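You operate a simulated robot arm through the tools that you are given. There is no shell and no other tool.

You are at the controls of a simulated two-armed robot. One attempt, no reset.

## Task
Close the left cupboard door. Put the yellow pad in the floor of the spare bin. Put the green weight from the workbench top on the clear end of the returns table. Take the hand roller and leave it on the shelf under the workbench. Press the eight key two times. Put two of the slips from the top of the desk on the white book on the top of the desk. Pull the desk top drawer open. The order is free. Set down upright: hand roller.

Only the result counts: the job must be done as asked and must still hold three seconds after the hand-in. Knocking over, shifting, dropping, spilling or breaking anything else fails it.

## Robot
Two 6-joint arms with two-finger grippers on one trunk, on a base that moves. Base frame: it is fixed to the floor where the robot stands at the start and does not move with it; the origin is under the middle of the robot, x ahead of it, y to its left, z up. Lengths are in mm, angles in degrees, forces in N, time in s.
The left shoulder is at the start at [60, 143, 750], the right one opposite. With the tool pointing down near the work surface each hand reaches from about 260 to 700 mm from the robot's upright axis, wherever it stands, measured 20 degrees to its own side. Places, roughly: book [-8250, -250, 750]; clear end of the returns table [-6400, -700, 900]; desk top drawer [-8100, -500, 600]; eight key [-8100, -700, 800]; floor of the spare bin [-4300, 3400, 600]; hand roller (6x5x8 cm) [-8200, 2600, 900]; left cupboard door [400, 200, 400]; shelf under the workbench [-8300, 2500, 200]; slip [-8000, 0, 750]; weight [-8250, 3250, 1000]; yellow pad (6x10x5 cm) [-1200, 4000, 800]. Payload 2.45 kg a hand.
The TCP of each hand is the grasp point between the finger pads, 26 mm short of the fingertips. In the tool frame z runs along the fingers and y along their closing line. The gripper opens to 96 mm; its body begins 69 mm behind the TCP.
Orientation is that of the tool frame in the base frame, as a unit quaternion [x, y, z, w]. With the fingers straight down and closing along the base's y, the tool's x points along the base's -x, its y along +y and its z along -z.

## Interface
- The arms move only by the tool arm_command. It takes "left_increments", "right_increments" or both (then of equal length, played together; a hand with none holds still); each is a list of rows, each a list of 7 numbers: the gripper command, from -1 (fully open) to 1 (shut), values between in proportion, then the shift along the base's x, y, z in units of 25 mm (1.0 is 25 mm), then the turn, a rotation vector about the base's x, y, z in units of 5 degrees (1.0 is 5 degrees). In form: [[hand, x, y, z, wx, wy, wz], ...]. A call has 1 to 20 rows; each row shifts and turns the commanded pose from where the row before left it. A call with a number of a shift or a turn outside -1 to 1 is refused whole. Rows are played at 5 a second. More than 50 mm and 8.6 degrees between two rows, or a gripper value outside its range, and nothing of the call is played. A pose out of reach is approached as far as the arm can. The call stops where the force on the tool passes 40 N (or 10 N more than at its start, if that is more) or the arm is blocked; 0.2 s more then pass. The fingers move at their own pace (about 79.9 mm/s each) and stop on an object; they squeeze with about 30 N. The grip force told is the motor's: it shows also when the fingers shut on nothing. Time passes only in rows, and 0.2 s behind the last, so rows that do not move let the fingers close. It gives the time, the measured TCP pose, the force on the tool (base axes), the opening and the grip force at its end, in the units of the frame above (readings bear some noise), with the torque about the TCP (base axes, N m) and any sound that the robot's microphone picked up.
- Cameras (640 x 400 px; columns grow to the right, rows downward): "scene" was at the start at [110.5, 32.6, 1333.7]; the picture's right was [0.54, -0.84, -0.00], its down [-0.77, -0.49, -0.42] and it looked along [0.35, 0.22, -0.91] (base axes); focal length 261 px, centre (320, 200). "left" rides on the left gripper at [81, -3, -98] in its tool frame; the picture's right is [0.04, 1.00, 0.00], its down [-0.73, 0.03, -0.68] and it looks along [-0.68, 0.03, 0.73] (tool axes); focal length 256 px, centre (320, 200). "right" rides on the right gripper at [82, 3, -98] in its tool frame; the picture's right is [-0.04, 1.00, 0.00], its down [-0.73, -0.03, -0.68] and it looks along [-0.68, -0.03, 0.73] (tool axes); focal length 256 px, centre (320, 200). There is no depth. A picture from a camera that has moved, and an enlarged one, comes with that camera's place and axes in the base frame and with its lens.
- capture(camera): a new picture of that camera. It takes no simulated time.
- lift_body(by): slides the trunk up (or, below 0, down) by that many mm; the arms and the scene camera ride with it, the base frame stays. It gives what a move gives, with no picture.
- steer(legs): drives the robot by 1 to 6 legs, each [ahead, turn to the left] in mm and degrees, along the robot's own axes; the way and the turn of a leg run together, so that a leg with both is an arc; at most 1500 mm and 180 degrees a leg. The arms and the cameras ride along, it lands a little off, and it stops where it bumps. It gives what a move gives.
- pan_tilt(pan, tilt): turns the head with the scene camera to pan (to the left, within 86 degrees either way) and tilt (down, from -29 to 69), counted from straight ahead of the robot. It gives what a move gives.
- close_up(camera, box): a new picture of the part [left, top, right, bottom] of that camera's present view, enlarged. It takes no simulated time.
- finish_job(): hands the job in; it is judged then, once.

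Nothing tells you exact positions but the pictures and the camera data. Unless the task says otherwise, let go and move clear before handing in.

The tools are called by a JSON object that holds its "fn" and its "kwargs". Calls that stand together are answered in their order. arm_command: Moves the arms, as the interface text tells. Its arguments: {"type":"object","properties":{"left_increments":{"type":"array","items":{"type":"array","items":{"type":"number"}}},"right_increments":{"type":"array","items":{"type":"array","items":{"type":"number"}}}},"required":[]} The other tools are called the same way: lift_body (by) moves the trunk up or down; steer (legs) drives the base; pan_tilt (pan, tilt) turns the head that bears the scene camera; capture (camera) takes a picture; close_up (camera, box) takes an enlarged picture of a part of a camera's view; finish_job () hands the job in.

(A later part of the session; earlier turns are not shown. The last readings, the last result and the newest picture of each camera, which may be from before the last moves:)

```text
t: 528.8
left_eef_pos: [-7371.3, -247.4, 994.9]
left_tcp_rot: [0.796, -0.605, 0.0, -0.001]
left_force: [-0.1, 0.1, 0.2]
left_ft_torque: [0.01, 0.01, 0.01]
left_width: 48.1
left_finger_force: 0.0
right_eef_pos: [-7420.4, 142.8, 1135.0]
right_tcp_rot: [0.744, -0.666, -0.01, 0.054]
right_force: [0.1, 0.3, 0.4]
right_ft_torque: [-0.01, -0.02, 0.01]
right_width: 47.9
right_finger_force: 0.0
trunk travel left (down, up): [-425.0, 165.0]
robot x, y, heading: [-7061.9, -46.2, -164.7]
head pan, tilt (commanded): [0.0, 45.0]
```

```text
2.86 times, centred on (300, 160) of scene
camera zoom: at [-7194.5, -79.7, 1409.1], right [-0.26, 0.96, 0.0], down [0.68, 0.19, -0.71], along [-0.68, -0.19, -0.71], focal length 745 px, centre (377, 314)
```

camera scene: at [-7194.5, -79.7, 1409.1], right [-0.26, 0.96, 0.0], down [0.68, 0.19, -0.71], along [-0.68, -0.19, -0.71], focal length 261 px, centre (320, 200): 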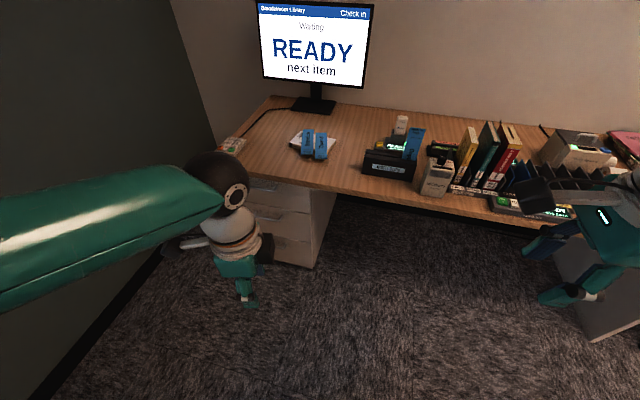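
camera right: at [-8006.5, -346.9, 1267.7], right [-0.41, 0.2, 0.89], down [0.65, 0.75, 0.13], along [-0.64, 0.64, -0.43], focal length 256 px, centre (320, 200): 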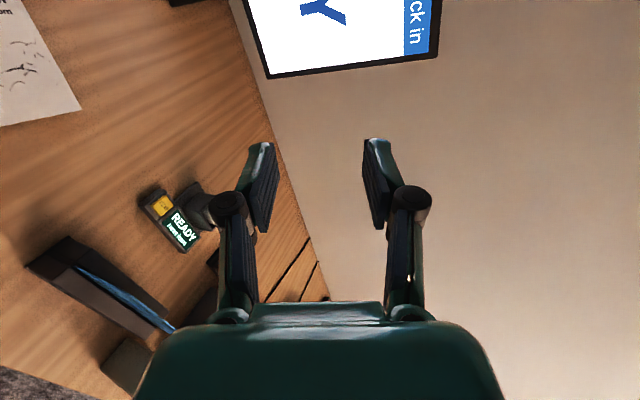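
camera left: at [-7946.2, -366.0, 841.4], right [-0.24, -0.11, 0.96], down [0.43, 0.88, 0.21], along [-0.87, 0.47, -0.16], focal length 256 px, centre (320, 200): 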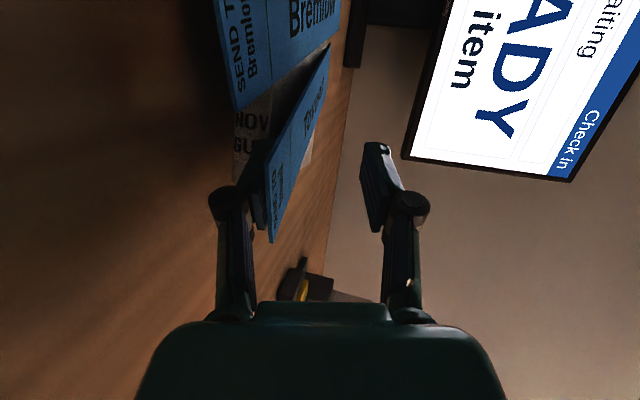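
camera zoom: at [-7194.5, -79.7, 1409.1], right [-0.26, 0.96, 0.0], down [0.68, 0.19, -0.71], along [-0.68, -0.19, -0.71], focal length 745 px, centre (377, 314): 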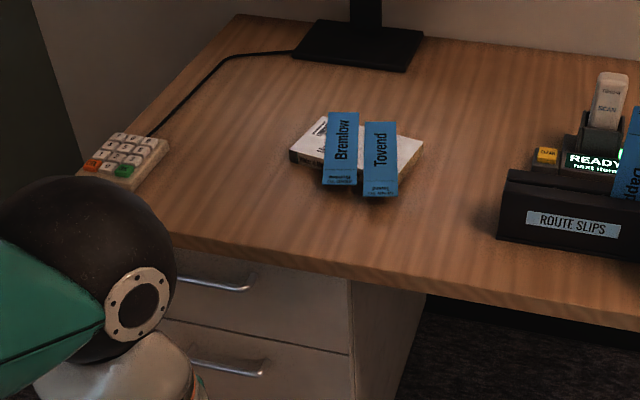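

Slips are good. Now move to the left end of the desk.

{"fn": "steer", "kwargs": {"legs": [[0, 28.6], [600, 0], [0, -43.5]]}}

{"fn": "pan_tilt", "kwargs": {"pan": 15, "tilt": 45}}

{"fn": "capture", "kwargs": {"camera": "scene"}}

```text
t: 536.1
left_eef_pos: [-7843.3, -568.5, 995.4]
left_tcp_rot: [0.708, -0.706, 0.0, -0.001]
left_force: [-0.7, -0.2, -0.5]
left_ft_torque: [-0.01, 0.0, -0.01]
left_width: 47.9
left_finger_force: 0.1
right_eef_pos: [-7788.3, -178.9, 1135.9]
right_tcp_rot: [-0.649, 0.759, 0.017, -0.051]
right_force: [-0.2, 0.0, -0.2]
right_ft_torque: [0.02, 0.01, 0.01]
right_width: 48.1
right_finger_force: 0.1
trunk travel left (down, up): [-425.0, 165.0]
robot x, y, heading: [-7487.3, -479.5, -179.7]
head pan, tilt (commanded): [0.0, 45.0]
```

```text
t: 536.8
left_eef_pos: [-7844.4, -569.1, 995.4]
left_tcp_rot: [0.709, -0.705, -0.001, -0.002]
left_force: [-1.4, -1.1, -0.4]
left_ft_torque: [0.01, -0.01, 0.04]
left_width: 48.0
left_finger_force: 0.0
right_eef_pos: [-7788.0, -181.0, 1136.1]
right_tcp_rot: [-0.649, 0.759, 0.017, -0.051]
right_force: [0.1, -0.1, 0.3]
right_ft_torque: [-0.01, 0.04, -0.02]
right_width: 48.1
right_finger_force: 0.1
trunk travel left (down, up): [-425.0, 165.0]
robot x, y, heading: [-7488.0, -480.3, -179.6]
head pan, tilt (commanded): [15.0, 45.0]
```

```text
taken
camera scene: at [-7626.7, -499.6, 1409.0], right [-0.26, 0.96, 0.0], down [0.68, 0.19, -0.71], along [-0.68, -0.19, -0.71], focal length 261 px, centre (320, 200)
```

scene: 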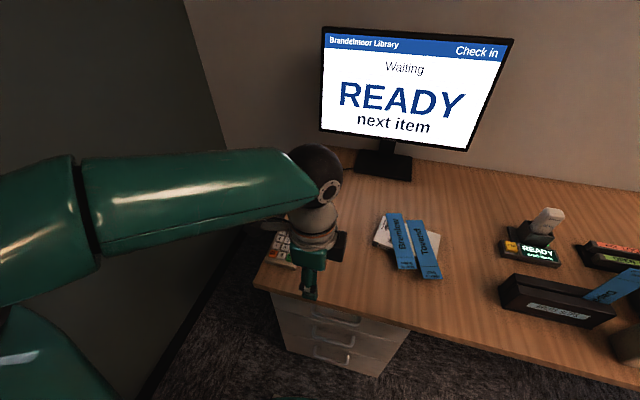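

{"fn": "arm_command", "kwargs": {"left_increments": [[1, -0.9, -0.9, -0.2, 0, 0, 0], [1, -0.9, -0.9, -0.2, 0, 0, 0], [1, -0.9, -0.9, -0.2, 0, 0, 0], [1, -0.9, -0.9, -0.2, 0, 0, 0], [1, -0.9, -0.9, -0.2, 0, 0, 0], [1, -0.9, -0.9, -0.2, 0, 0, 0], [1, -0.9, -0.9, -0.2, 0, 0, 0]]}}

{"fn": "capture", "kwargs": {"camera": "left"}}

{"fn": "capture", "kwargs": {"camera": "scene"}}

```text
t: 538.4
left_eef_pos: [-8004.2, -725.8, 961.9]
left_tcp_rot: [0.708, -0.706, -0.001, -0.002]
left_force: [-0.3, -0.7, -0.1]
left_ft_torque: [0.01, -0.01, 0.01]
left_width: 0.0
left_finger_force: 27.8
right_eef_pos: [-7788.4, -179.4, 1135.9]
right_tcp_rot: [-0.649, 0.759, 0.017, -0.051]
right_force: [-0.9, 0.1, 0.4]
right_ft_torque: [-0.02, -0.04, -0.02]
right_width: 48.0
right_finger_force: 0.1
trunk travel left (down, up): [-425.0, 165.0]
robot x, y, heading: [-7487.4, -478.3, -179.4]
head pan, tilt (commanded): [15.0, 45.0]
```

```text
taken
camera left: at [-8000.1, -808.6, 1059.5], right [-1.0, -0.04, 0.0], down [-0.03, 0.73, 0.68], along [-0.03, 0.68, -0.73], focal length 256 px, centre (320, 200)
```

left: 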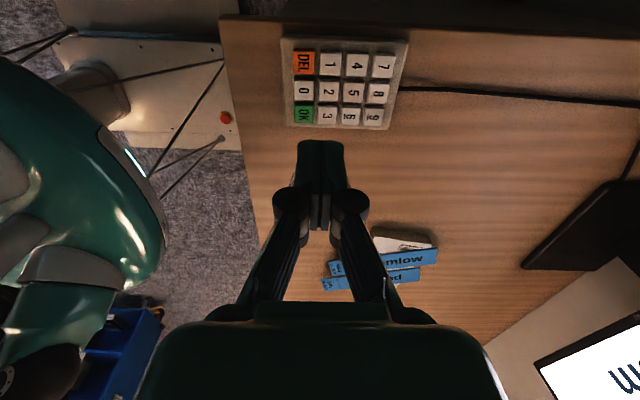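

```text
taken
camera scene: at [-7627.7, -499.2, 1408.9], right [-0.27, 0.96, 0.0], down [0.68, 0.19, -0.71], along [-0.68, -0.19, -0.71], focal length 261 px, centre (320, 200)
```

scene: 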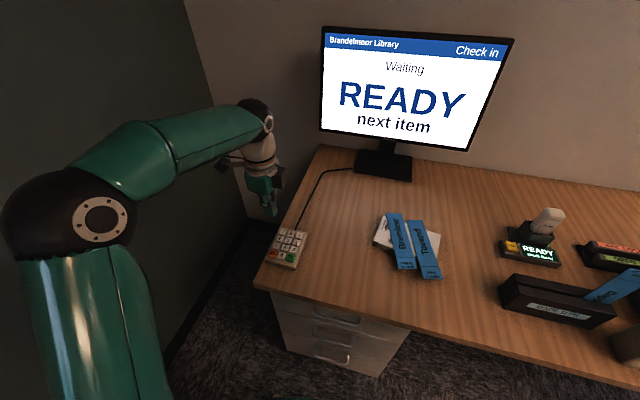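

{"fn": "close_up", "kwargs": {"camera": "scene", "box": [250, 180, 340, 280]}}

{"fn": "close_up", "kwargs": {"camera": "left", "box": [260, 20, 430, 150]}}

```text
4.00 times, centred on (295, 230) of scene
camera zoom: at [-7627.7, -499.2, 1408.9], right [-0.27, 0.96, 0.0], down [0.68, 0.19, -0.71], along [-0.68, -0.19, -0.71], focal length 1043 px, centre (420, 80)
```

zoom: 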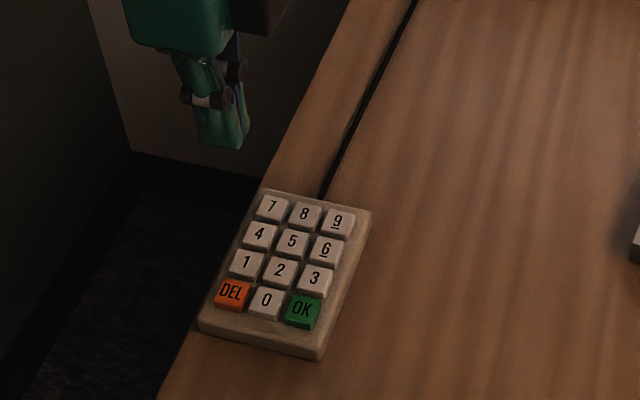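

```text
3.08 times, centred on (345, 85) of left
camera zoom: at [-8000.1, -808.6, 1059.5], right [-1.0, -0.04, 0.0], down [-0.03, 0.73, 0.68], along [-0.03, 0.68, -0.73], focal length 788 px, centre (243, 554)
```

zoom: 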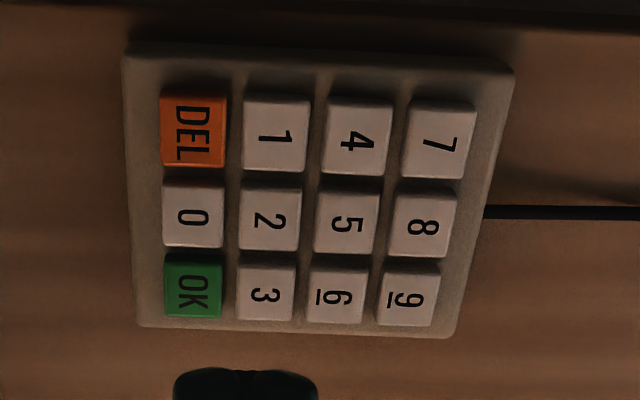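

Key 8 is at (-8066, -710, 786) from two agreeing views. I'll turn the closed fingers back to default yaw (narrower along x), and position above it.

{"fn": "arm_command", "kwargs": {"left_increments": [[1, 0, 0, 0, 0, 0, 1], [1, 0, 0, 0, 0, 0, 1], [1, 0, 0, 0, 0, 0, 1], [1, 0, 0, 0, 0, 0, 1], [1, 0, 0, 0, 0, 0, 1], [1, 0, 0, 0, 0, 0, 1], [1, 0, 0, 0, 0, 0, 1], [1, 0, 0, 0, 0, 0, 1], [1, 0, 0, 0, 0, 0, 1], [1, 0, 0, 0, 0, 0, 1], [1, 0, 0, 0, 0, 0, 1], [1, 0, 0, 0, 0, 0, 1], [1, 0, 0, 0, 0, 0, 1], [1, 0, 0, 0, 0, 0, 1], [1, 0, 0, 0, 0, 0, 1], [1, 0, 0, 0, 0, 0, 1], [1, 0, 0, 0, 0, 0, 1], [1, 0, 0, 0, 0, 0, 1]]}}

{"fn": "arm_command", "kwargs": {"left_increments": [[1, -0.8, 0.2, -0.8, 0, 0, 0], [1, -0.8, 0.2, -0.8, 0, 0, 0], [1, -0.8, 0.2, -0.8, 0, 0, 0], [1, 0, 0, -0.8, 0, 0, 0]]}}

{"fn": "capture", "kwargs": {"camera": "left"}}

{"fn": "close_up", "kwargs": {"camera": "scene", "box": [240, 160, 350, 280]}}

```text
t: 542.2
left_eef_pos: [-8001.7, -726.6, 961.3]
left_tcp_rot: [1.0, 0.003, -0.001, -0.001]
left_force: [0.3, -0.3, -0.4]
left_ft_torque: [0.02, 0.0, 0.03]
left_width: 0.0
left_finger_force: 28.8
right_eef_pos: [-7788.0, -179.3, 1136.6]
right_tcp_rot: [-0.649, 0.759, 0.017, -0.051]
right_force: [0.3, 0.4, 1.2]
right_ft_torque: [-0.01, 0.01, 0.01]
right_width: 48.1
right_finger_force: 0.0
trunk travel left (down, up): [-425.0, 165.0]
robot x, y, heading: [-7490.7, -477.9, -179.6]
head pan, tilt (commanded): [15.0, 45.0]
```

```text
t: 543.2
left_eef_pos: [-8063.3, -711.2, 881.5]
left_tcp_rot: [1.0, 0.002, -0.001, 0.0]
left_force: [0.3, -0.5, -0.2]
left_ft_torque: [-0.01, -0.04, 0.02]
left_width: 0.2
left_finger_force: 28.2
right_eef_pos: [-7787.7, -179.4, 1136.2]
right_tcp_rot: [-0.649, 0.759, 0.017, -0.052]
right_force: [-0.3, 0.2, -0.2]
right_ft_torque: [0.0, 0.03, 0.0]
right_width: 48.1
right_finger_force: 0.0
trunk travel left (down, up): [-425.0, 165.0]
robot x, y, heading: [-7485.6, -473.4, -179.7]
head pan, tilt (commanded): [15.0, 45.0]
```

```text
taken
camera left: at [-7980.4, -708.2, 979.9], right [0.04, -1.0, 0.0], down [-0.73, -0.03, 0.68], along [-0.68, -0.03, -0.73], focal length 256 px, centre (320, 200)
```

left: 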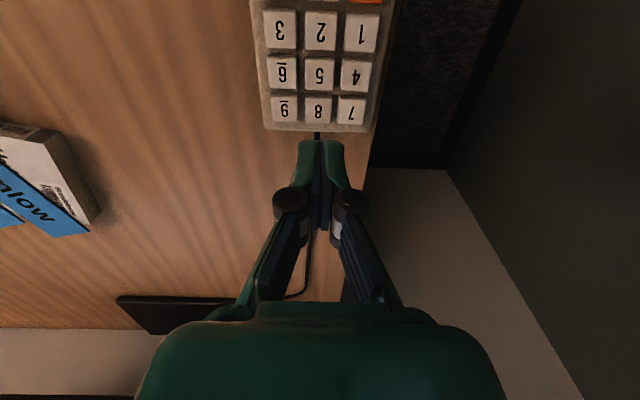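

```text
3.33 times, centred on (295, 220) of scene
camera zoom: at [-7626.9, -498.9, 1409.0], right [-0.27, 0.96, 0.0], down [0.68, 0.19, -0.71], along [-0.68, -0.19, -0.71], focal length 869 px, centre (403, 133)
```

zoom: 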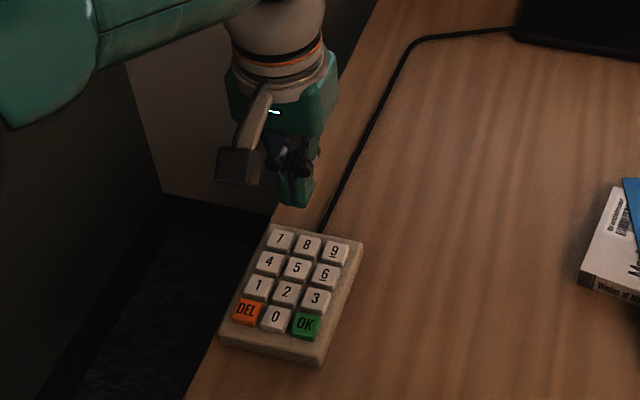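

{"fn": "arm_command", "kwargs": {"left_increments": [[1, -0.1, 0, -0.8, 0, 0, 0], [1, 0, 0, -0.8, 0, 0, 0], [1, 0, 0, -0.7, 0, 0, 0]]}}

{"fn": "capture", "kwargs": {"camera": "left"}}

{"fn": "close_up", "kwargs": {"camera": "scene", "box": [250, 190, 340, 270]}}

```text
t: 544.0
left_eef_pos: [-8066.2, -711.5, 824.5]
left_tcp_rot: [1.0, 0.002, -0.001, -0.001]
left_force: [0.8, 0.0, -0.4]
left_ft_torque: [0.03, 0.0, -0.03]
left_width: 0.1
left_finger_force: 28.5
right_eef_pos: [-7788.1, -179.3, 1135.7]
right_tcp_rot: [-0.649, 0.759, 0.016, -0.05]
right_force: [-0.2, -0.1, -0.5]
right_ft_torque: [0.03, -0.01, 0.02]
right_width: 47.9
right_finger_force: 0.0
trunk travel left (down, up): [-425.0, 165.0]
robot x, y, heading: [-7488.6, -473.9, -179.6]
head pan, tilt (commanded): [15.0, 45.0]
```

```text
taken
camera left: at [-7983.2, -708.2, 922.3], right [0.04, -1.0, 0.0], down [-0.73, -0.03, 0.68], along [-0.68, -0.03, -0.73], focal length 256 px, centre (320, 200)
```

left: 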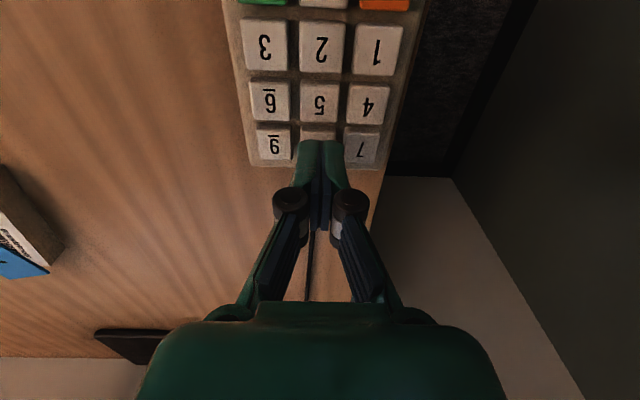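

```text
5.00 times, centred on (295, 230) of scene
camera zoom: at [-7627.5, -499.0, 1408.9], right [-0.27, 0.96, 0.0], down [0.68, 0.19, -0.71], along [-0.68, -0.19, -0.71], focal length 1304 px, centre (445, 50)
```

zoom: 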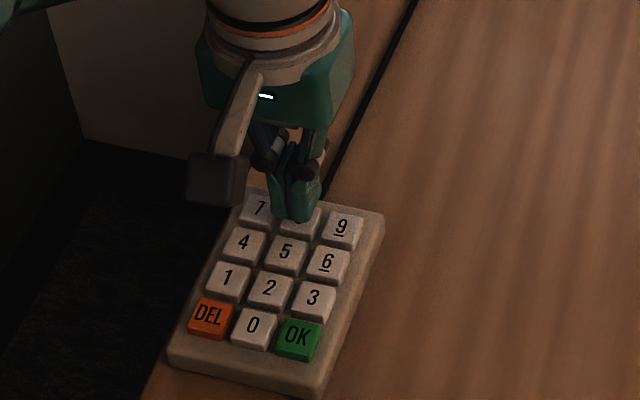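

{"fn": "arm_command", "kwargs": {"left_increments": [[1, 0, 0, -0.16, 0, 0, 0], [1, 0, 0, -0.16, 0, 0, 0]]}}

{"fn": "arm_command", "kwargs": {"left_increments": [[1, 0, 0, -0.08, 0, 0, 0]]}}

{"fn": "arm_command", "kwargs": {"left_increments": [[1, 0, 0, -0.08, 0, 0, 0]]}}

```text
t: 544.6
left_eef_pos: [-8064.7, -710.4, 816.0]
left_tcp_rot: [1.0, 0.002, -0.001, -0.001]
left_force: [0.8, 0.4, 0.5]
left_ft_torque: [0.01, 0.04, -0.01]
left_width: 0.1
left_finger_force: 28.8
right_eef_pos: [-7788.0, -179.8, 1135.6]
right_tcp_rot: [-0.649, 0.759, 0.017, -0.051]
right_force: [0.1, -0.6, 0.3]
right_ft_torque: [0.02, 0.01, -0.01]
right_width: 48.1
right_finger_force: 0.0
trunk travel left (down, up): [-425.0, 165.0]
robot x, y, heading: [-7489.0, -479.4, -179.6]
head pan, tilt (commanded): [15.0, 45.0]
```

```text
t: 545.0
left_eef_pos: [-8065.0, -711.2, 813.9]
left_tcp_rot: [1.0, 0.002, 0.0, -0.001]
left_force: [-1.0, -0.5, -0.6]
left_ft_torque: [-0.03, 0.03, 0.0]
left_width: 0.0
left_finger_force: 28.4
right_eef_pos: [-7787.7, -179.6, 1136.8]
right_tcp_rot: [-0.649, 0.759, 0.017, -0.052]
right_force: [-0.3, 0.2, -0.6]
right_ft_torque: [0.03, 0.03, 0.0]
right_width: 47.9
right_finger_force: 0.1
trunk travel left (down, up): [-425.0, 165.0]
robot x, y, heading: [-7485.5, -476.7, -179.6]
head pan, tilt (commanded): [15.0, 45.0]
```

```text
t: 545.4
left_eef_pos: [-8064.1, -710.7, 812.1]
left_tcp_rot: [1.0, 0.002, -0.001, -0.001]
left_force: [-0.5, 0.5, 0.9]
left_ft_torque: [0.02, 0.01, 0.0]
left_width: 6.0
left_finger_force: 29.0
right_eef_pos: [-7788.6, -179.6, 1136.0]
right_tcp_rot: [-0.649, 0.759, 0.017, -0.051]
right_force: [0.2, -0.5, 0.0]
right_ft_torque: [0.02, -0.05, 0.02]
right_width: 47.9
right_finger_force: 0.1
trunk travel left (down, up): [-425.0, 165.0]
robot x, y, heading: [-7488.9, -479.2, -179.7]
head pan, tilt (commanded): [15.0, 45.0]
```

{"fn": "capture", "kwargs": {"camera": "left"}}

{"fn": "close_up", "kwargs": {"camera": "scene", "box": [260, 200, 330, 260]}}

```text
taken
camera left: at [-7982.5, -707.7, 910.5], right [0.04, -1.0, 0.0], down [-0.73, -0.03, 0.68], along [-0.68, -0.03, -0.73], focal length 256 px, centre (320, 200)
```

left: 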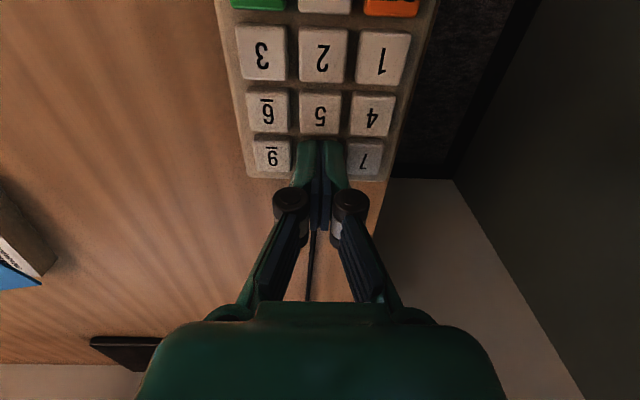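

```text
6.67 times, centred on (295, 230) of scene
camera zoom: at [-7627.1, -498.8, 1409.0], right [-0.27, 0.96, 0.0], down [0.68, 0.19, -0.71], along [-0.68, -0.19, -0.71], focal length 1738 px, centre (487, 0)
```

zoom: 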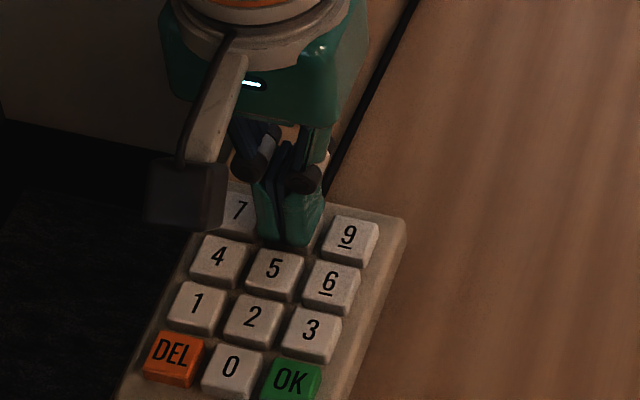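

{"fn": "arm_command", "kwargs": {"left_increments": [[1, 0, 0, 0, 0, 0, 0]]}}

```text
t: 545.8
left_eef_pos: [-8064.1, -710.8, 812.3]
left_tcp_rot: [1.0, 0.001, -0.001, -0.002]
left_force: [-0.6, 0.9, 0.9]
left_ft_torque: [0.02, -0.03, -0.03]
left_width: 5.9
left_finger_force: 28.3
right_eef_pos: [-7787.9, -179.5, 1136.8]
right_tcp_rot: [-0.649, 0.759, 0.017, -0.051]
right_force: [0.1, -0.2, -0.8]
right_ft_torque: [0.03, 0.01, -0.03]
right_width: 48.0
right_finger_force: 0.1
trunk travel left (down, up): [-425.0, 165.0]
robot x, y, heading: [-7486.4, -476.4, -179.4]
head pan, tilt (commanded): [15.0, 45.0]
```

{"fn": "arm_command", "kwargs": {"left_increments": [[1, 0, 0, -0.06, 0, 0, 0]]}}

```text
t: 546.2
left_eef_pos: [-8064.9, -710.6, 811.2]
left_tcp_rot: [1.0, 0.003, -0.001, -0.001]
left_force: [-0.7, -0.9, 0.8]
left_ft_torque: [-0.03, -0.01, 0.0]
left_width: 5.9
left_finger_force: 28.4
right_eef_pos: [-7787.6, -178.2, 1136.5]
right_tcp_rot: [-0.65, 0.758, 0.017, -0.051]
right_force: [-0.2, 0.5, 0.4]
right_ft_torque: [0.03, 0.0, -0.03]
right_width: 48.1
right_finger_force: 0.1
trunk travel left (down, up): [-425.0, 165.0]
robot x, y, heading: [-7487.2, -473.1, -179.4]
head pan, tilt (commanded): [15.0, 45.0]
```

{"fn": "close_up", "kwargs": {"camera": "left", "box": [240, 90, 400, 240]}}

```text
2.67 times, centred on (320, 165) of left
camera zoom: at [-7982.6, -707.6, 909.2], right [0.04, -1.0, 0.0], down [-0.73, -0.03, 0.68], along [-0.68, -0.03, -0.73], focal length 683 px, centre (320, 293)
```

zoom: 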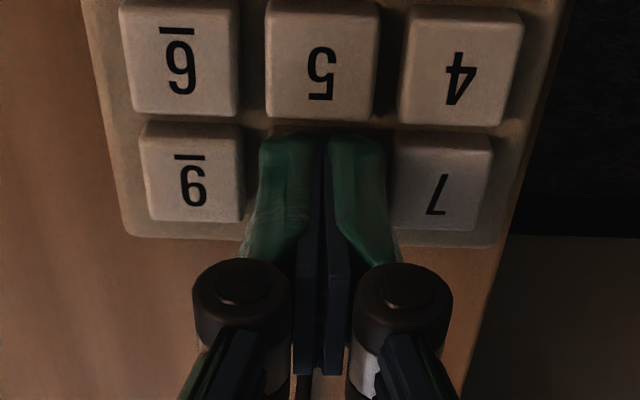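

Pressing with closed fingers spreads them towards key 7. I'll use a single fingertip instead: raise, open to 60 mm, and offset the hand so that only the left fingertip is over the 8.

{"fn": "arm_command", "kwargs": {"left_increments": [[1, 0, 0, 0.6, 0, 0, 0], [1, 0, 0, 0.6, 0, 0, 0], [-0.25, 0, 0.75, 0, 0, 0, 0], [-0.25, -0.04, 0.7, 0, 0, 0, 0], [-0.25, 0, 0, 0, 0, 0, 0]]}}

{"fn": "close_up", "kwargs": {"camera": "left", "box": [200, 60, 440, 240]}}

{"fn": "close_up", "kwargs": {"camera": "scene", "box": [260, 190, 340, 260]}}

```text
t: 547.4
left_eef_pos: [-8066.1, -673.5, 839.7]
left_tcp_rot: [1.0, 0.003, -0.001, -0.001]
left_force: [-0.3, -0.2, -0.3]
left_ft_torque: [-0.02, -0.04, 0.0]
left_width: 60.2
left_finger_force: 0.0
right_eef_pos: [-7788.2, -179.3, 1135.8]
right_tcp_rot: [-0.649, 0.759, 0.017, -0.051]
right_force: [-0.3, -0.1, 0.2]
right_ft_torque: [0.04, 0.0, -0.03]
right_width: 47.9
right_finger_force: 0.1
trunk travel left (down, up): [-425.0, 165.0]
robot x, y, heading: [-7485.9, -476.1, -179.5]
head pan, tilt (commanded): [15.0, 45.0]
```

```text
2.22 times, centred on (320, 150) of left
camera zoom: at [-7983.9, -671.6, 938.5], right [0.04, -1.0, 0.0], down [-0.73, -0.03, 0.68], along [-0.68, -0.03, -0.73], focal length 569 px, centre (320, 311)
```

zoom: 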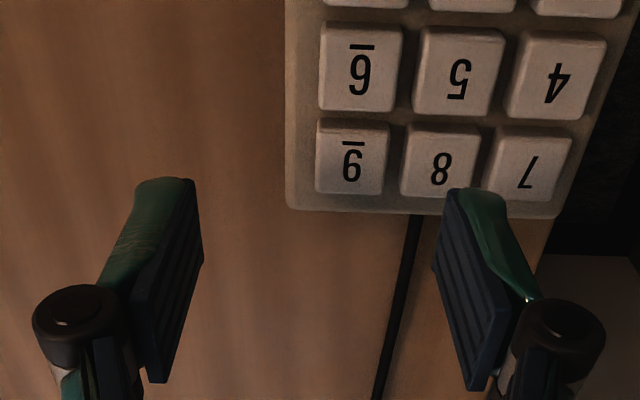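

```text
5.71 times, centred on (300, 225) of scene
camera zoom: at [-7627.1, -499.0, 1409.0], right [-0.27, 0.96, 0.0], down [0.68, 0.19, -0.71], along [-0.68, -0.19, -0.71], focal length 1490 px, centre (434, 57)
```

zoom: 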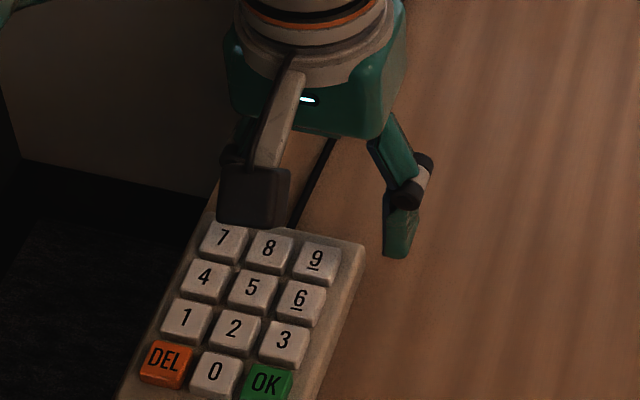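

The left fingertip is right above the 8 now. Lower carefully.

{"fn": "arm_command", "kwargs": {"left_increments": [[-0.25, 0.02, 0, -0.5, 0, 0, 0], [-0.25, 0, 0, -0.5, 0, 0, 0]]}}

{"fn": "arm_command", "kwargs": {"left_increments": [[-0.25, 0, 0, -0.1, 0, 0, 0]]}}

{"fn": "arm_command", "kwargs": {"left_increments": [[-0.25, 0, 0, -0.1, 0, 0, 0]]}}

{"fn": "arm_command", "kwargs": {"left_increments": [[-0.25, 0, 0, -0.1, 0, 0, 0]]}}

```text
t: 548.0
left_eef_pos: [-8066.3, -674.3, 814.3]
left_tcp_rot: [1.0, 0.002, -0.002, -0.001]
left_force: [0.5, -0.1, -0.2]
left_ft_torque: [0.0, -0.04, -0.01]
left_width: 60.2
left_finger_force: 0.1
right_eef_pos: [-7788.9, -179.0, 1136.4]
right_tcp_rot: [-0.649, 0.759, 0.017, -0.051]
right_force: [0.4, 0.7, -0.2]
right_ft_torque: [-0.02, 0.02, -0.01]
right_width: 48.3
right_finger_force: 0.0
trunk travel left (down, up): [-425.0, 165.0]
robot x, y, heading: [-7488.1, -475.5, -179.7]
head pan, tilt (commanded): [15.0, 45.0]
```

```text
t: 548.4
left_eef_pos: [-8066.3, -673.4, 813.2]
left_tcp_rot: [1.0, 0.003, -0.001, -0.001]
left_force: [0.2, 0.8, -0.2]
left_ft_torque: [-0.03, 0.0, -0.03]
left_width: 60.2
left_finger_force: 0.0
right_eef_pos: [-7788.7, -179.2, 1136.2]
right_tcp_rot: [-0.649, 0.759, 0.017, -0.052]
right_force: [-0.1, 0.1, -0.4]
right_ft_torque: [0.02, 0.01, 0.01]
right_width: 48.1
right_finger_force: 0.1
trunk travel left (down, up): [-425.0, 165.0]
robot x, y, heading: [-7485.7, -474.9, -179.6]
head pan, tilt (commanded): [15.0, 45.0]
```

```text
t: 548.8
left_eef_pos: [-8065.4, -675.4, 809.7]
left_tcp_rot: [1.0, 0.002, 0.0, -0.001]
left_force: [-0.1, 0.4, 0.2]
left_ft_torque: [0.0, 0.0, -0.02]
left_width: 59.9
left_finger_force: 0.1
right_eef_pos: [-7787.9, -179.4, 1137.0]
right_tcp_rot: [-0.649, 0.759, 0.017, -0.051]
right_force: [-0.8, -0.3, -1.1]
right_ft_torque: [0.0, -0.03, -0.01]
right_width: 48.0
right_finger_force: 0.1
trunk travel left (down, up): [-425.0, 165.0]
robot x, y, heading: [-7484.1, -480.1, -179.5]
head pan, tilt (commanded): [15.0, 45.0]
```

```text
t: 549.2
left_eef_pos: [-8064.9, -674.2, 808.6]
left_tcp_rot: [1.0, 0.003, -0.001, 0.0]
left_force: [-0.8, -0.1, 1.3]
left_ft_torque: [-0.02, -0.01, -0.05]
left_width: 60.3
left_finger_force: 0.3
right_eef_pos: [-7788.7, -177.9, 1136.2]
right_tcp_rot: [-0.649, 0.759, 0.017, -0.051]
right_force: [0.1, 0.0, 0.0]
right_ft_torque: [0.0, -0.01, 0.03]
right_width: 48.1
right_finger_force: 0.0
trunk travel left (down, up): [-425.0, 165.0]
robot x, y, heading: [-7488.1, -473.0, -179.5]
head pan, tilt (commanded): [15.0, 45.0]
```

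{"fn": "arm_command", "kwargs": {"left_increments": [[-0.25, 0, 0, -0.06, 0, 0, 0]]}}

{"fn": "arm_command", "kwargs": {"left_increments": [[-0.25, 0, 0, -0.06, 0, 0, 0]]}}

{"fn": "arm_command", "kwargs": {"left_increments": [[-0.25, 0, 0, -0.06, 0, 0, 0]]}}

```text
t: 549.6
left_eef_pos: [-8065.1, -673.7, 807.3]
left_tcp_rot: [1.0, 0.003, -0.001, -0.001]
left_force: [0.1, 0.2, 1.9]
left_ft_torque: [-0.08, 0.02, 0.0]
left_width: 60.3
left_finger_force: 0.3
right_eef_pos: [-7787.6, -179.0, 1136.7]
right_tcp_rot: [-0.648, 0.76, 0.017, -0.052]
right_force: [1.0, 0.5, -0.3]
right_ft_torque: [0.01, -0.01, 0.04]
right_width: 47.9
right_finger_force: 0.0
trunk travel left (down, up): [-425.0, 165.0]
robot x, y, heading: [-7483.4, -477.6, -179.6]
head pan, tilt (commanded): [15.0, 45.0]
heard: click
```

```text
t: 550.0
left_eef_pos: [-8065.3, -673.5, 805.1]
left_tcp_rot: [1.0, 0.003, -0.001, -0.002]
left_force: [1.8, 0.1, 3.4]
left_ft_torque: [-0.1, -0.06, 0.06]
left_width: 60.6
left_finger_force: 0.6
right_eef_pos: [-7787.9, -178.5, 1136.2]
right_tcp_rot: [-0.649, 0.759, 0.018, -0.053]
right_force: [0.7, 0.2, 0.0]
right_ft_torque: [0.01, 0.03, -0.04]
right_width: 48.2
right_finger_force: 0.0
trunk travel left (down, up): [-425.0, 165.0]
robot x, y, heading: [-7486.5, -476.0, -179.7]
head pan, tilt (commanded): [15.0, 45.0]
```

```text
t: 550.4
left_eef_pos: [-8065.1, -675.1, 804.0]
left_tcp_rot: [1.0, 0.002, -0.003, -0.001]
left_force: [-0.1, -1.2, 5.9]
left_ft_torque: [-0.2, -0.06, 0.04]
left_width: 62.1
left_finger_force: 0.8
right_eef_pos: [-7788.2, -178.8, 1136.0]
right_tcp_rot: [-0.649, 0.759, 0.017, -0.051]
right_force: [0.8, 0.2, -0.3]
right_ft_torque: [-0.01, -0.03, 0.02]
right_width: 48.1
right_finger_force: 0.1
trunk travel left (down, up): [-425.0, 165.0]
robot x, y, heading: [-7487.7, -473.3, -179.4]
head pan, tilt (commanded): [15.0, 45.0]
```

A click was heard: first press of the 8 registered. Release fully, then press once more.

{"fn": "arm_command", "kwargs": {"left_increments": [[-0.25, 0, 0, 0.3, 0, 0, 0], [-0.25, 0, 0, 0.3, 0, 0, 0], [-0.25, 0, 0, 0, 0, 0, 0]]}}

{"fn": "close_up", "kwargs": {"camera": "left", "box": [200, 60, 440, 240]}}

{"fn": "close_up", "kwargs": {"camera": "scene", "box": [310, 20, 530, 160]}}

```text
t: 551.2
left_eef_pos: [-8066.1, -674.2, 819.0]
left_tcp_rot: [1.0, 0.002, -0.001, 0.0]
left_force: [0.4, -1.0, -0.2]
left_ft_torque: [0.02, 0.02, -0.03]
left_width: 60.1
left_finger_force: 0.2
right_eef_pos: [-7789.1, -179.4, 1137.0]
right_tcp_rot: [-0.648, 0.76, 0.017, -0.051]
right_force: [0.6, 0.0, -0.6]
right_ft_torque: [-0.02, 0.04, 0.06]
right_width: 48.0
right_finger_force: 0.1
trunk travel left (down, up): [-425.0, 165.0]
robot x, y, heading: [-7486.2, -477.9, -179.6]
head pan, tilt (commanded): [15.0, 45.0]
```

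```text
2.22 times, centred on (320, 150) of left
camera zoom: at [-7983.6, -671.3, 916.4], right [0.04, -1.0, 0.0], down [-0.73, -0.03, 0.68], along [-0.68, -0.03, -0.73], focal length 569 px, centre (320, 311)
```

zoom: 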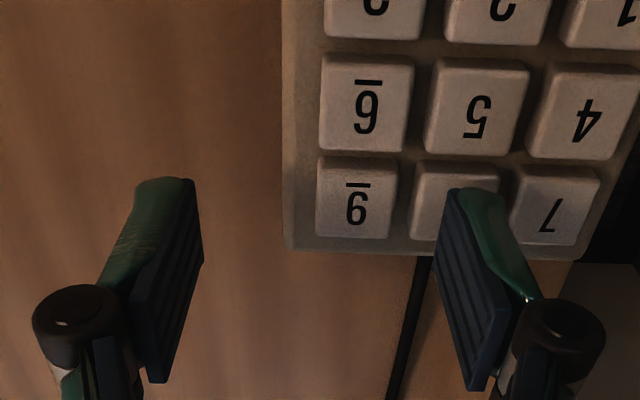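

```text
2.86 times, centred on (420, 90) of scene
camera zoom: at [-7627.2, -498.9, 1408.9], right [-0.27, 0.96, 0.0], down [0.68, 0.19, -0.71], along [-0.68, -0.19, -0.71], focal length 745 px, centre (34, 514)
```

zoom: 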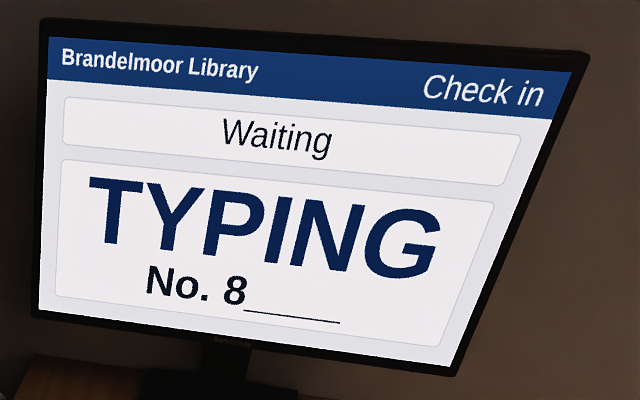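

The monitor shows "No. 8____" — exactly one 8. Press a second time.

{"fn": "arm_command", "kwargs": {"left_increments": [[-0.25, 0, 0, -0.3, 0, 0, 0], [-0.25, 0, 0, -0.12, 0, 0, 0]]}}

{"fn": "arm_command", "kwargs": {"left_increments": [[-0.25, 0, 0, -0.08, 0, 0, 0]]}}

```text
t: 551.8
left_eef_pos: [-8065.0, -673.9, 808.7]
left_tcp_rot: [1.0, 0.003, -0.002, -0.002]
left_force: [-0.1, 0.3, 1.2]
left_ft_torque: [-0.06, -0.01, 0.01]
left_width: 60.2
left_finger_force: 0.0
right_eef_pos: [-7789.0, -177.7, 1137.0]
right_tcp_rot: [-0.649, 0.759, 0.017, -0.051]
right_force: [1.0, 0.0, 0.0]
right_ft_torque: [0.0, 0.0, 0.01]
right_width: 47.9
right_finger_force: 0.0
trunk travel left (down, up): [-425.0, 165.0]
robot x, y, heading: [-7489.4, -476.4, -179.3]
head pan, tilt (commanded): [15.0, 45.0]
```

```text
t: 552.2
left_eef_pos: [-8065.7, -674.9, 806.8]
left_tcp_rot: [1.0, 0.003, -0.002, 0.0]
left_force: [-0.9, 0.0, 1.8]
left_ft_torque: [-0.05, 0.02, -0.04]
left_width: 60.5
left_finger_force: 0.6
right_eef_pos: [-7787.9, -179.4, 1135.6]
right_tcp_rot: [-0.649, 0.759, 0.018, -0.052]
right_force: [-0.5, -0.2, -0.6]
right_ft_torque: [-0.04, 0.01, 0.01]
right_width: 47.5
right_finger_force: 0.1
trunk travel left (down, up): [-425.0, 165.0]
robot x, y, heading: [-7482.3, -477.7, -179.5]
head pan, tilt (commanded): [15.0, 45.0]
heard: click
```

Second click heard. Raise and check the screen.

{"fn": "arm_command", "kwargs": {"left_increments": [[-0.25, 0, 0, 0.5, 0, 0, 0], [-0.25, 0, 0, 1, 0, 0, 0], [-0.25, 0, 0, 1, 0, 0, 0], [-0.25, 0, 0, 1, 0, 0, 0], [-0.25, 0.8, 0, 1, 0, 0, 0], [0, 0.8, 0, 1, 0, 0, 0], [0, 0.8, 0, 1, 0, 0, 0], [0, 0.8, 0, 0, 0, 0, 0], [0, 0.8, 0, 0, 0, 0, 0]]}}

{"fn": "close_up", "kwargs": {"camera": "scene", "box": [310, 20, 530, 160]}}

{"fn": "capture", "kwargs": {"camera": "scene"}}

```text
t: 554.2
left_eef_pos: [-7964.9, -675.0, 968.5]
left_tcp_rot: [1.0, 0.002, -0.001, -0.001]
left_force: [0.1, 0.4, -0.9]
left_ft_torque: [-0.01, 0.0, 0.02]
left_width: 48.1
left_finger_force: 0.0
right_eef_pos: [-7787.1, -179.4, 1136.0]
right_tcp_rot: [-0.649, 0.759, 0.017, -0.051]
right_force: [-0.9, -0.6, -0.1]
right_ft_torque: [-0.02, -0.01, 0.05]
right_width: 48.0
right_finger_force: 0.0
trunk travel left (down, up): [-425.0, 165.0]
robot x, y, heading: [-7488.5, -473.9, -179.7]
head pan, tilt (commanded): [15.0, 45.0]
```

```text
2.86 times, centred on (420, 90) of scene
camera zoom: at [-7626.2, -498.9, 1409.1], right [-0.27, 0.96, 0.0], down [0.68, 0.19, -0.71], along [-0.68, -0.19, -0.71], focal length 745 px, centre (34, 514)
```

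zoom: 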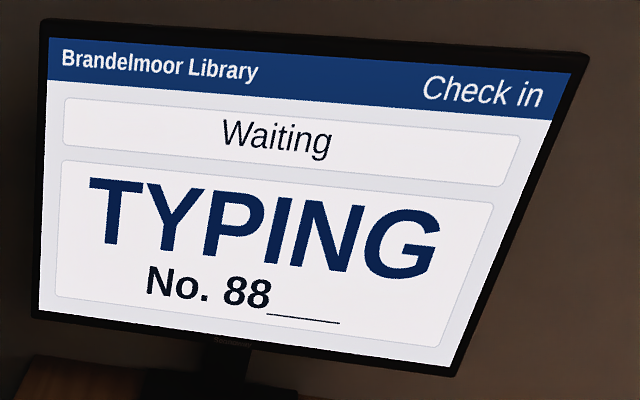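

```text
taken
camera scene: at [-7626.2, -498.9, 1409.1], right [-0.27, 0.96, 0.0], down [0.68, 0.19, -0.71], along [-0.68, -0.19, -0.71], focal length 261 px, centre (320, 200)
```

scene: 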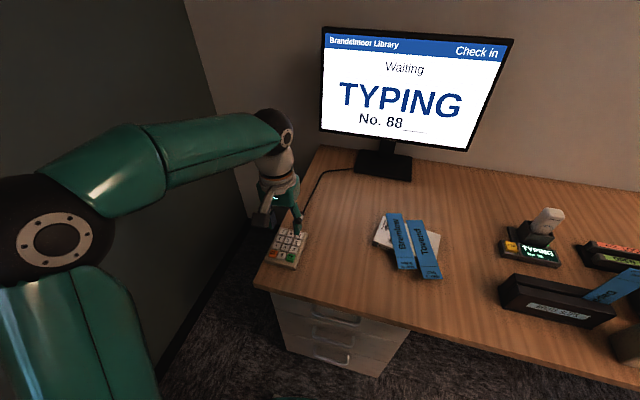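

The display shows "No. 88" — done. Now the drawer: back off and look at its handle.

{"fn": "arm_command", "kwargs": {"left_increments": [[0, 1, 0.4, 0, 0, 0, 0], [0, 1, 0.4, 0, 0, 0, 0], [0, 1, 0.4, 0, 0, 0, 0], [0, 1, 0.4, 0, 0, 0, 0], [0, 1, 0.4, 0, 0, 0, 0]]}}

{"fn": "steer", "kwargs": {"legs": [[-260, 0]]}}

{"fn": "pan_tilt", "kwargs": {"pan": 0, "tilt": 40}}

{"fn": "capture", "kwargs": {"camera": "scene"}}

{"fn": "capture", "kwargs": {"camera": "left"}}

```text
t: 555.4
left_eef_pos: [-7838.5, -624.2, 969.8]
left_tcp_rot: [1.0, 0.003, -0.001, 0.001]
left_force: [1.0, 0.5, 0.2]
left_ft_torque: [0.0, 0.03, 0.0]
left_width: 48.1
left_finger_force: 0.0
right_eef_pos: [-7787.4, -179.6, 1135.7]
right_tcp_rot: [-0.649, 0.759, 0.017, -0.051]
right_force: [0.4, 0.5, -0.1]
right_ft_torque: [-0.03, 0.02, -0.02]
right_width: 47.8
right_finger_force: 0.0
trunk travel left (down, up): [-425.0, 165.0]
robot x, y, heading: [-7489.5, -477.0, -179.9]
head pan, tilt (commanded): [15.0, 45.0]
```

```text
t: 557.3
left_eef_pos: [-7576.2, -621.8, 968.5]
left_tcp_rot: [1.0, 0.001, -0.002, -0.001]
left_force: [0.8, 0.1, 0.3]
left_ft_torque: [-0.03, -0.03, 0.03]
left_width: 48.1
left_finger_force: 0.1
right_eef_pos: [-7523.4, -177.0, 1135.3]
right_tcp_rot: [-0.648, 0.76, 0.016, -0.052]
right_force: [-0.5, -0.6, 0.1]
right_ft_torque: [-0.05, 0.03, 0.06]
right_width: 48.1
right_finger_force: 0.1
trunk travel left (down, up): [-425.0, 165.0]
robot x, y, heading: [-7222.8, -478.1, -179.5]
head pan, tilt (commanded): [15.0, 45.0]
```

```text
t: 558.1
left_eef_pos: [-7576.5, -622.0, 968.6]
left_tcp_rot: [1.0, 0.002, 0.0, -0.001]
left_force: [0.1, 0.0, 0.6]
left_ft_torque: [-0.01, -0.03, -0.03]
left_width: 47.9
left_finger_force: 0.0
right_eef_pos: [-7524.1, -177.8, 1137.2]
right_tcp_rot: [-0.648, 0.76, 0.017, -0.051]
right_force: [-0.5, -0.6, 0.0]
right_ft_torque: [-0.01, 0.0, 0.01]
right_width: 48.2
right_finger_force: 0.1
trunk travel left (down, up): [-425.0, 165.0]
robot x, y, heading: [-7223.2, -473.5, -179.4]
head pan, tilt (commanded): [0.0, 40.0]
```

```text
taken
camera scene: at [-7370.5, -476.1, 1416.3], right [-0.01, 1.0, 0.0], down [0.64, 0.0, -0.77], along [-0.77, -0.01, -0.64], focal length 261 px, centre (320, 200)
```

scene: 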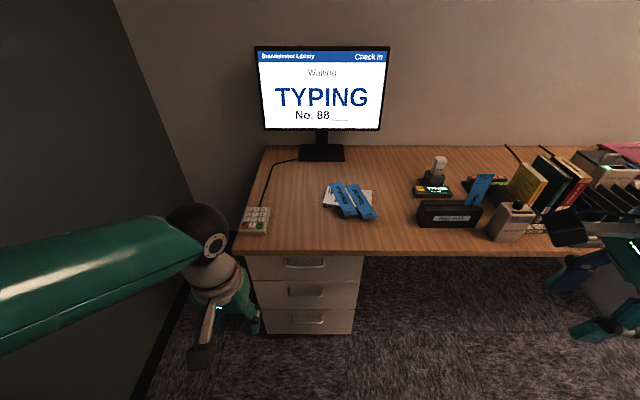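

```text
taken
camera left: at [-7494.9, -619.2, 1067.3], right [0.04, -1.0, 0.0], down [-0.73, -0.03, 0.68], along [-0.68, -0.03, -0.73], focal length 256 px, centre (320, 200)
```

left: 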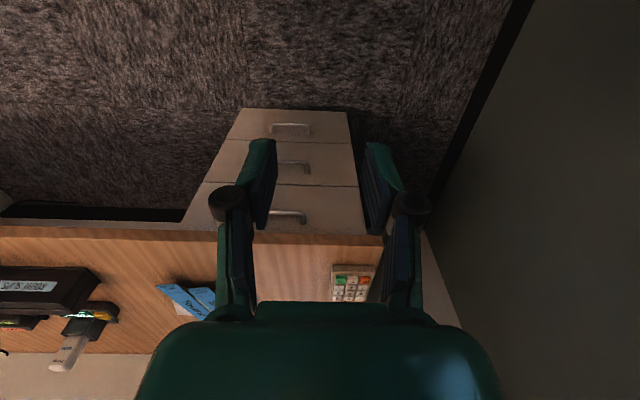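

{"fn": "lift_body", "kwargs": {"by": -250}}

{"fn": "pan_tilt", "kwargs": {"pan": 5, "tilt": 30}}

{"fn": "capture", "kwargs": {"camera": "scene"}}

{"fn": "capture", "kwargs": {"camera": "left"}}

```text
t: 560.7
left_eef_pos: [-7577.0, -622.4, 718.4]
left_tcp_rot: [1.0, 0.001, -0.001, -0.001]
left_force: [0.0, 0.0, -0.2]
left_ft_torque: [0.03, -0.02, 0.0]
left_width: 48.1
left_finger_force: 0.0
right_eef_pos: [-7525.7, -176.2, 885.8]
right_tcp_rot: [-0.648, 0.76, 0.017, -0.051]
right_force: [0.2, -0.1, 0.0]
right_ft_torque: [-0.01, 0.0, -0.01]
right_width: 47.9
right_finger_force: 0.2
trunk travel left (down, up): [-175.0, 415.0]
robot x, y, heading: [-7226.0, -473.9, -179.6]
head pan, tilt (commanded): [0.0, 40.0]
```

```text
t: 561.4
left_eef_pos: [-7576.8, -622.0, 717.1]
left_tcp_rot: [1.0, 0.002, -0.001, 0.0]
left_force: [-0.6, -0.3, -0.4]
left_ft_torque: [0.0, -0.02, 0.0]
left_width: 47.9
left_finger_force: 0.0
right_eef_pos: [-7524.2, -176.8, 887.0]
right_tcp_rot: [-0.648, 0.76, 0.017, -0.052]
right_force: [0.5, 0.1, 0.5]
right_ft_torque: [-0.02, -0.01, 0.02]
right_width: 48.2
right_finger_force: 0.1
trunk travel left (down, up): [-175.0, 415.0]
robot x, y, heading: [-7222.7, -475.1, -179.4]
head pan, tilt (commanded): [5.0, 30.0]
```

```text
taken
camera scene: at [-7375.6, -483.9, 1181.6], right [-0.09, 1.0, 0.0], down [0.5, 0.05, -0.87], along [-0.86, -0.08, -0.5], focal length 261 px, centre (320, 200)
```

scene: 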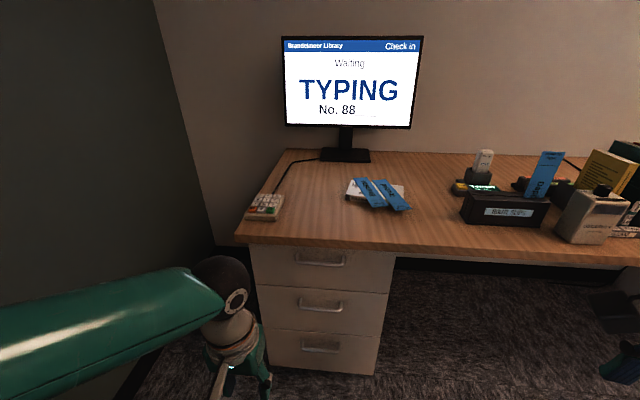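

```text
taken
camera left: at [-7494.9, -619.2, 817.3], right [0.04, -1.0, 0.0], down [-0.73, -0.03, 0.68], along [-0.68, -0.03, -0.73], focal length 256 px, centre (320, 200)
```

left: 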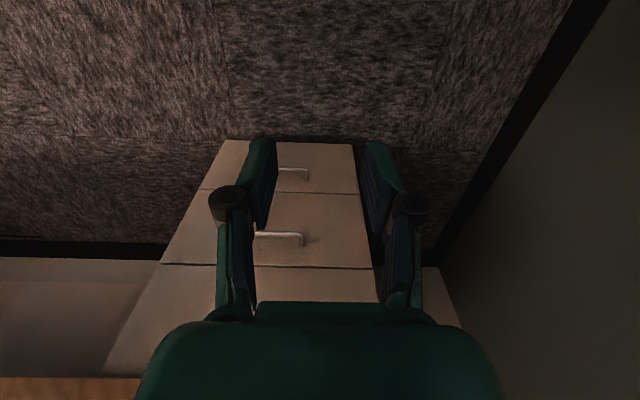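

{"fn": "close_up", "kwargs": {"camera": "scene", "box": [230, 220, 410, 390]}}

{"fn": "close_up", "kwargs": {"camera": "scene", "box": [270, 235, 370, 300]}}

```text
2.35 times, centred on (320, 305) of scene
camera zoom: at [-7375.6, -483.9, 1181.6], right [-0.09, 1.0, 0.0], down [0.5, 0.05, -0.87], along [-0.86, -0.08, -0.5], focal length 613 px, centre (320, -47)
```

zoom: 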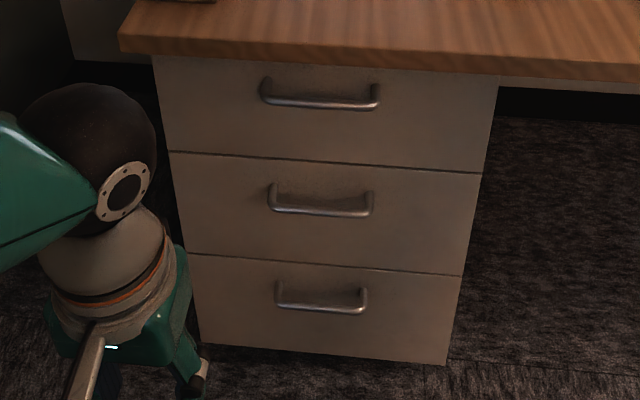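

```text
6.15 times, centred on (320, 268) of scene
camera zoom: at [-7375.6, -483.9, 1181.6], right [-0.09, 1.0, 0.0], down [0.5, 0.05, -0.87], along [-0.86, -0.08, -0.5], focal length 1604 px, centre (320, -215)
```

zoom: 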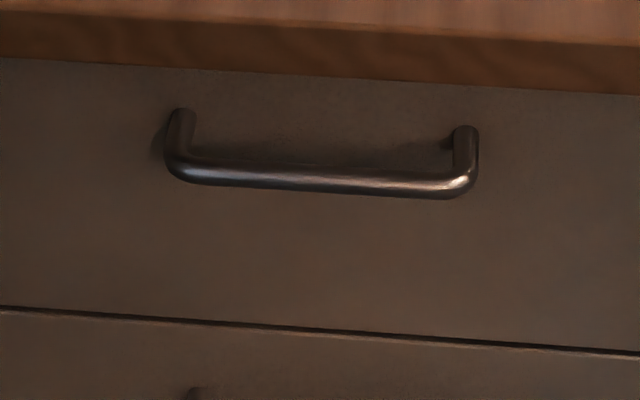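

The handle is a horizontal bar. I'll turn the left hand so it closes vertically (yaw -90°), then pitch it forward and approach.

{"fn": "arm_command", "kwargs": {"left_increments": [[0.1, -0.3, 0, 0, 0, 0, -1], [0.1, -0.3, 0, 0, 0, 0, -1], [0.1, -0.3, 0, 0, 0, 0, -1], [0.1, -0.3, 0, 0, 0, 0, -1], [0.1, -0.3, 0, 0, 0, 0, -1], [0.1, -0.3, 0, 0, 0, 0, -1], [0.1, -0.3, 0, 0, 0, 0, -1], [0.1, -0.3, 0, 0, 0, 0, -1], [0.1, -0.3, 0, 0, 0, 0, -1], [0.1, -0.3, 0, 0, 0, 0, -1], [0.1, -0.3, 0, 0, 0, 0, -1], [0.1, -0.3, 0, 0, 0, 0, -1], [0.1, -0.3, 0, 0, 0, 0, -1], [0.1, -0.3, 0, 0, 0, 0, -1], [0.1, -0.3, 0, 0, 0, 0, -1], [0.1, -0.3, 0, 0, 0, 0, -1], [0.1, -0.3, 0, 0, 0, 0, -1], [0.1, -0.3, 0, 0, 0, 0, -1]]}}

{"fn": "arm_command", "kwargs": {"left_increments": [[0.1, -0.2, 0.2, 0, 0, 1, 0], [0.1, -0.2, 0.2, 0, 0, 1, 0], [0.1, -0.2, 0.2, 0, 0, 1, 0], [0.1, -0.2, 0.2, 0, 0, 1, 0], [0.1, -0.2, 0.2, 0, 0, 1, 0], [0.1, -0.2, 0.2, 0, 0, 1, 0], [0.1, -0.2, 0.2, 0, 0, 1, 0], [0.1, -0.2, 0.2, 0, 0, 1, 0], [0.1, -0.2, 0.2, 0, 0, 1, 0], [0.1, -0.2, 0.2, 0, 0, 1, 0], [0.1, -0.2, 0.2, 0, 0, 1, 0], [0.1, -0.2, 0.2, 0, 0, 1, 0], [0.1, -0.2, 0.2, 0, 0, 1, 0], [0.1, -0.2, 0.2, 0, 0, 1, 0], [0.1, -0.2, 0.1, 0, 0, 1, 0]]}}

{"fn": "capture", "kwargs": {"camera": "left"}}

{"fn": "capture", "kwargs": {"camera": "scene"}}

```text
t: 565.2
left_eef_pos: [-7713.0, -621.7, 718.2]
left_tcp_rot: [0.708, -0.707, 0.0, -0.001]
left_force: [-0.4, -0.1, -0.4]
left_ft_torque: [0.01, 0.0, -0.02]
left_width: 43.3
left_finger_force: 0.1
right_eef_pos: [-7525.5, -178.0, 886.0]
right_tcp_rot: [-0.648, 0.76, 0.017, -0.051]
right_force: [1.3, -0.2, 0.0]
right_ft_torque: [0.01, 0.0, 0.02]
right_width: 48.0
right_finger_force: 0.1
trunk travel left (down, up): [-175.0, 415.0]
robot x, y, heading: [-7222.1, -475.2, -179.4]
head pan, tilt (commanded): [5.0, 30.0]
```

```text
t: 568.4
left_eef_pos: [-7788.6, -549.9, 718.4]
left_tcp_rot: [0.562, -0.56, -0.433, 0.428]
left_force: [0.5, 0.2, -0.4]
left_ft_torque: [0.01, 0.0, -0.01]
left_width: 43.4
left_finger_force: 0.1
right_eef_pos: [-7524.8, -176.9, 885.8]
right_tcp_rot: [-0.648, 0.76, 0.017, -0.052]
right_force: [-0.5, -0.1, -0.4]
right_ft_torque: [0.01, -0.02, -0.04]
right_width: 48.1
right_finger_force: 0.1
trunk travel left (down, up): [-175.0, 415.0]
robot x, y, heading: [-7224.1, -474.9, -179.5]
head pan, tilt (commanded): [5.0, 30.0]
```

```text
taken
camera left: at [-7691.2, -632.0, 740.8], right [-0.26, -0.04, 0.96], down [0.65, 0.73, 0.21], along [-0.71, 0.68, -0.16], focal length 256 px, centre (320, 200)
```

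left: 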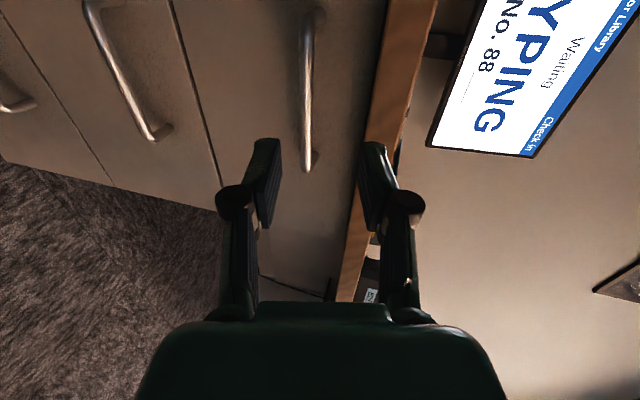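

```text
taken
camera scene: at [-7375.8, -483.9, 1181.6], right [-0.09, 1.0, 0.0], down [0.5, 0.05, -0.87], along [-0.86, -0.08, -0.5], focal length 261 px, centre (320, 200)
```

scene: 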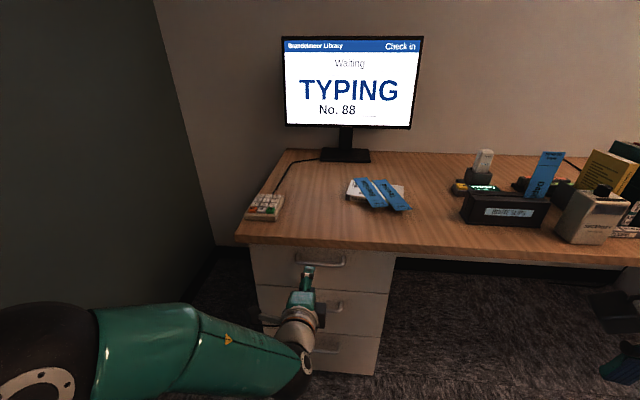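

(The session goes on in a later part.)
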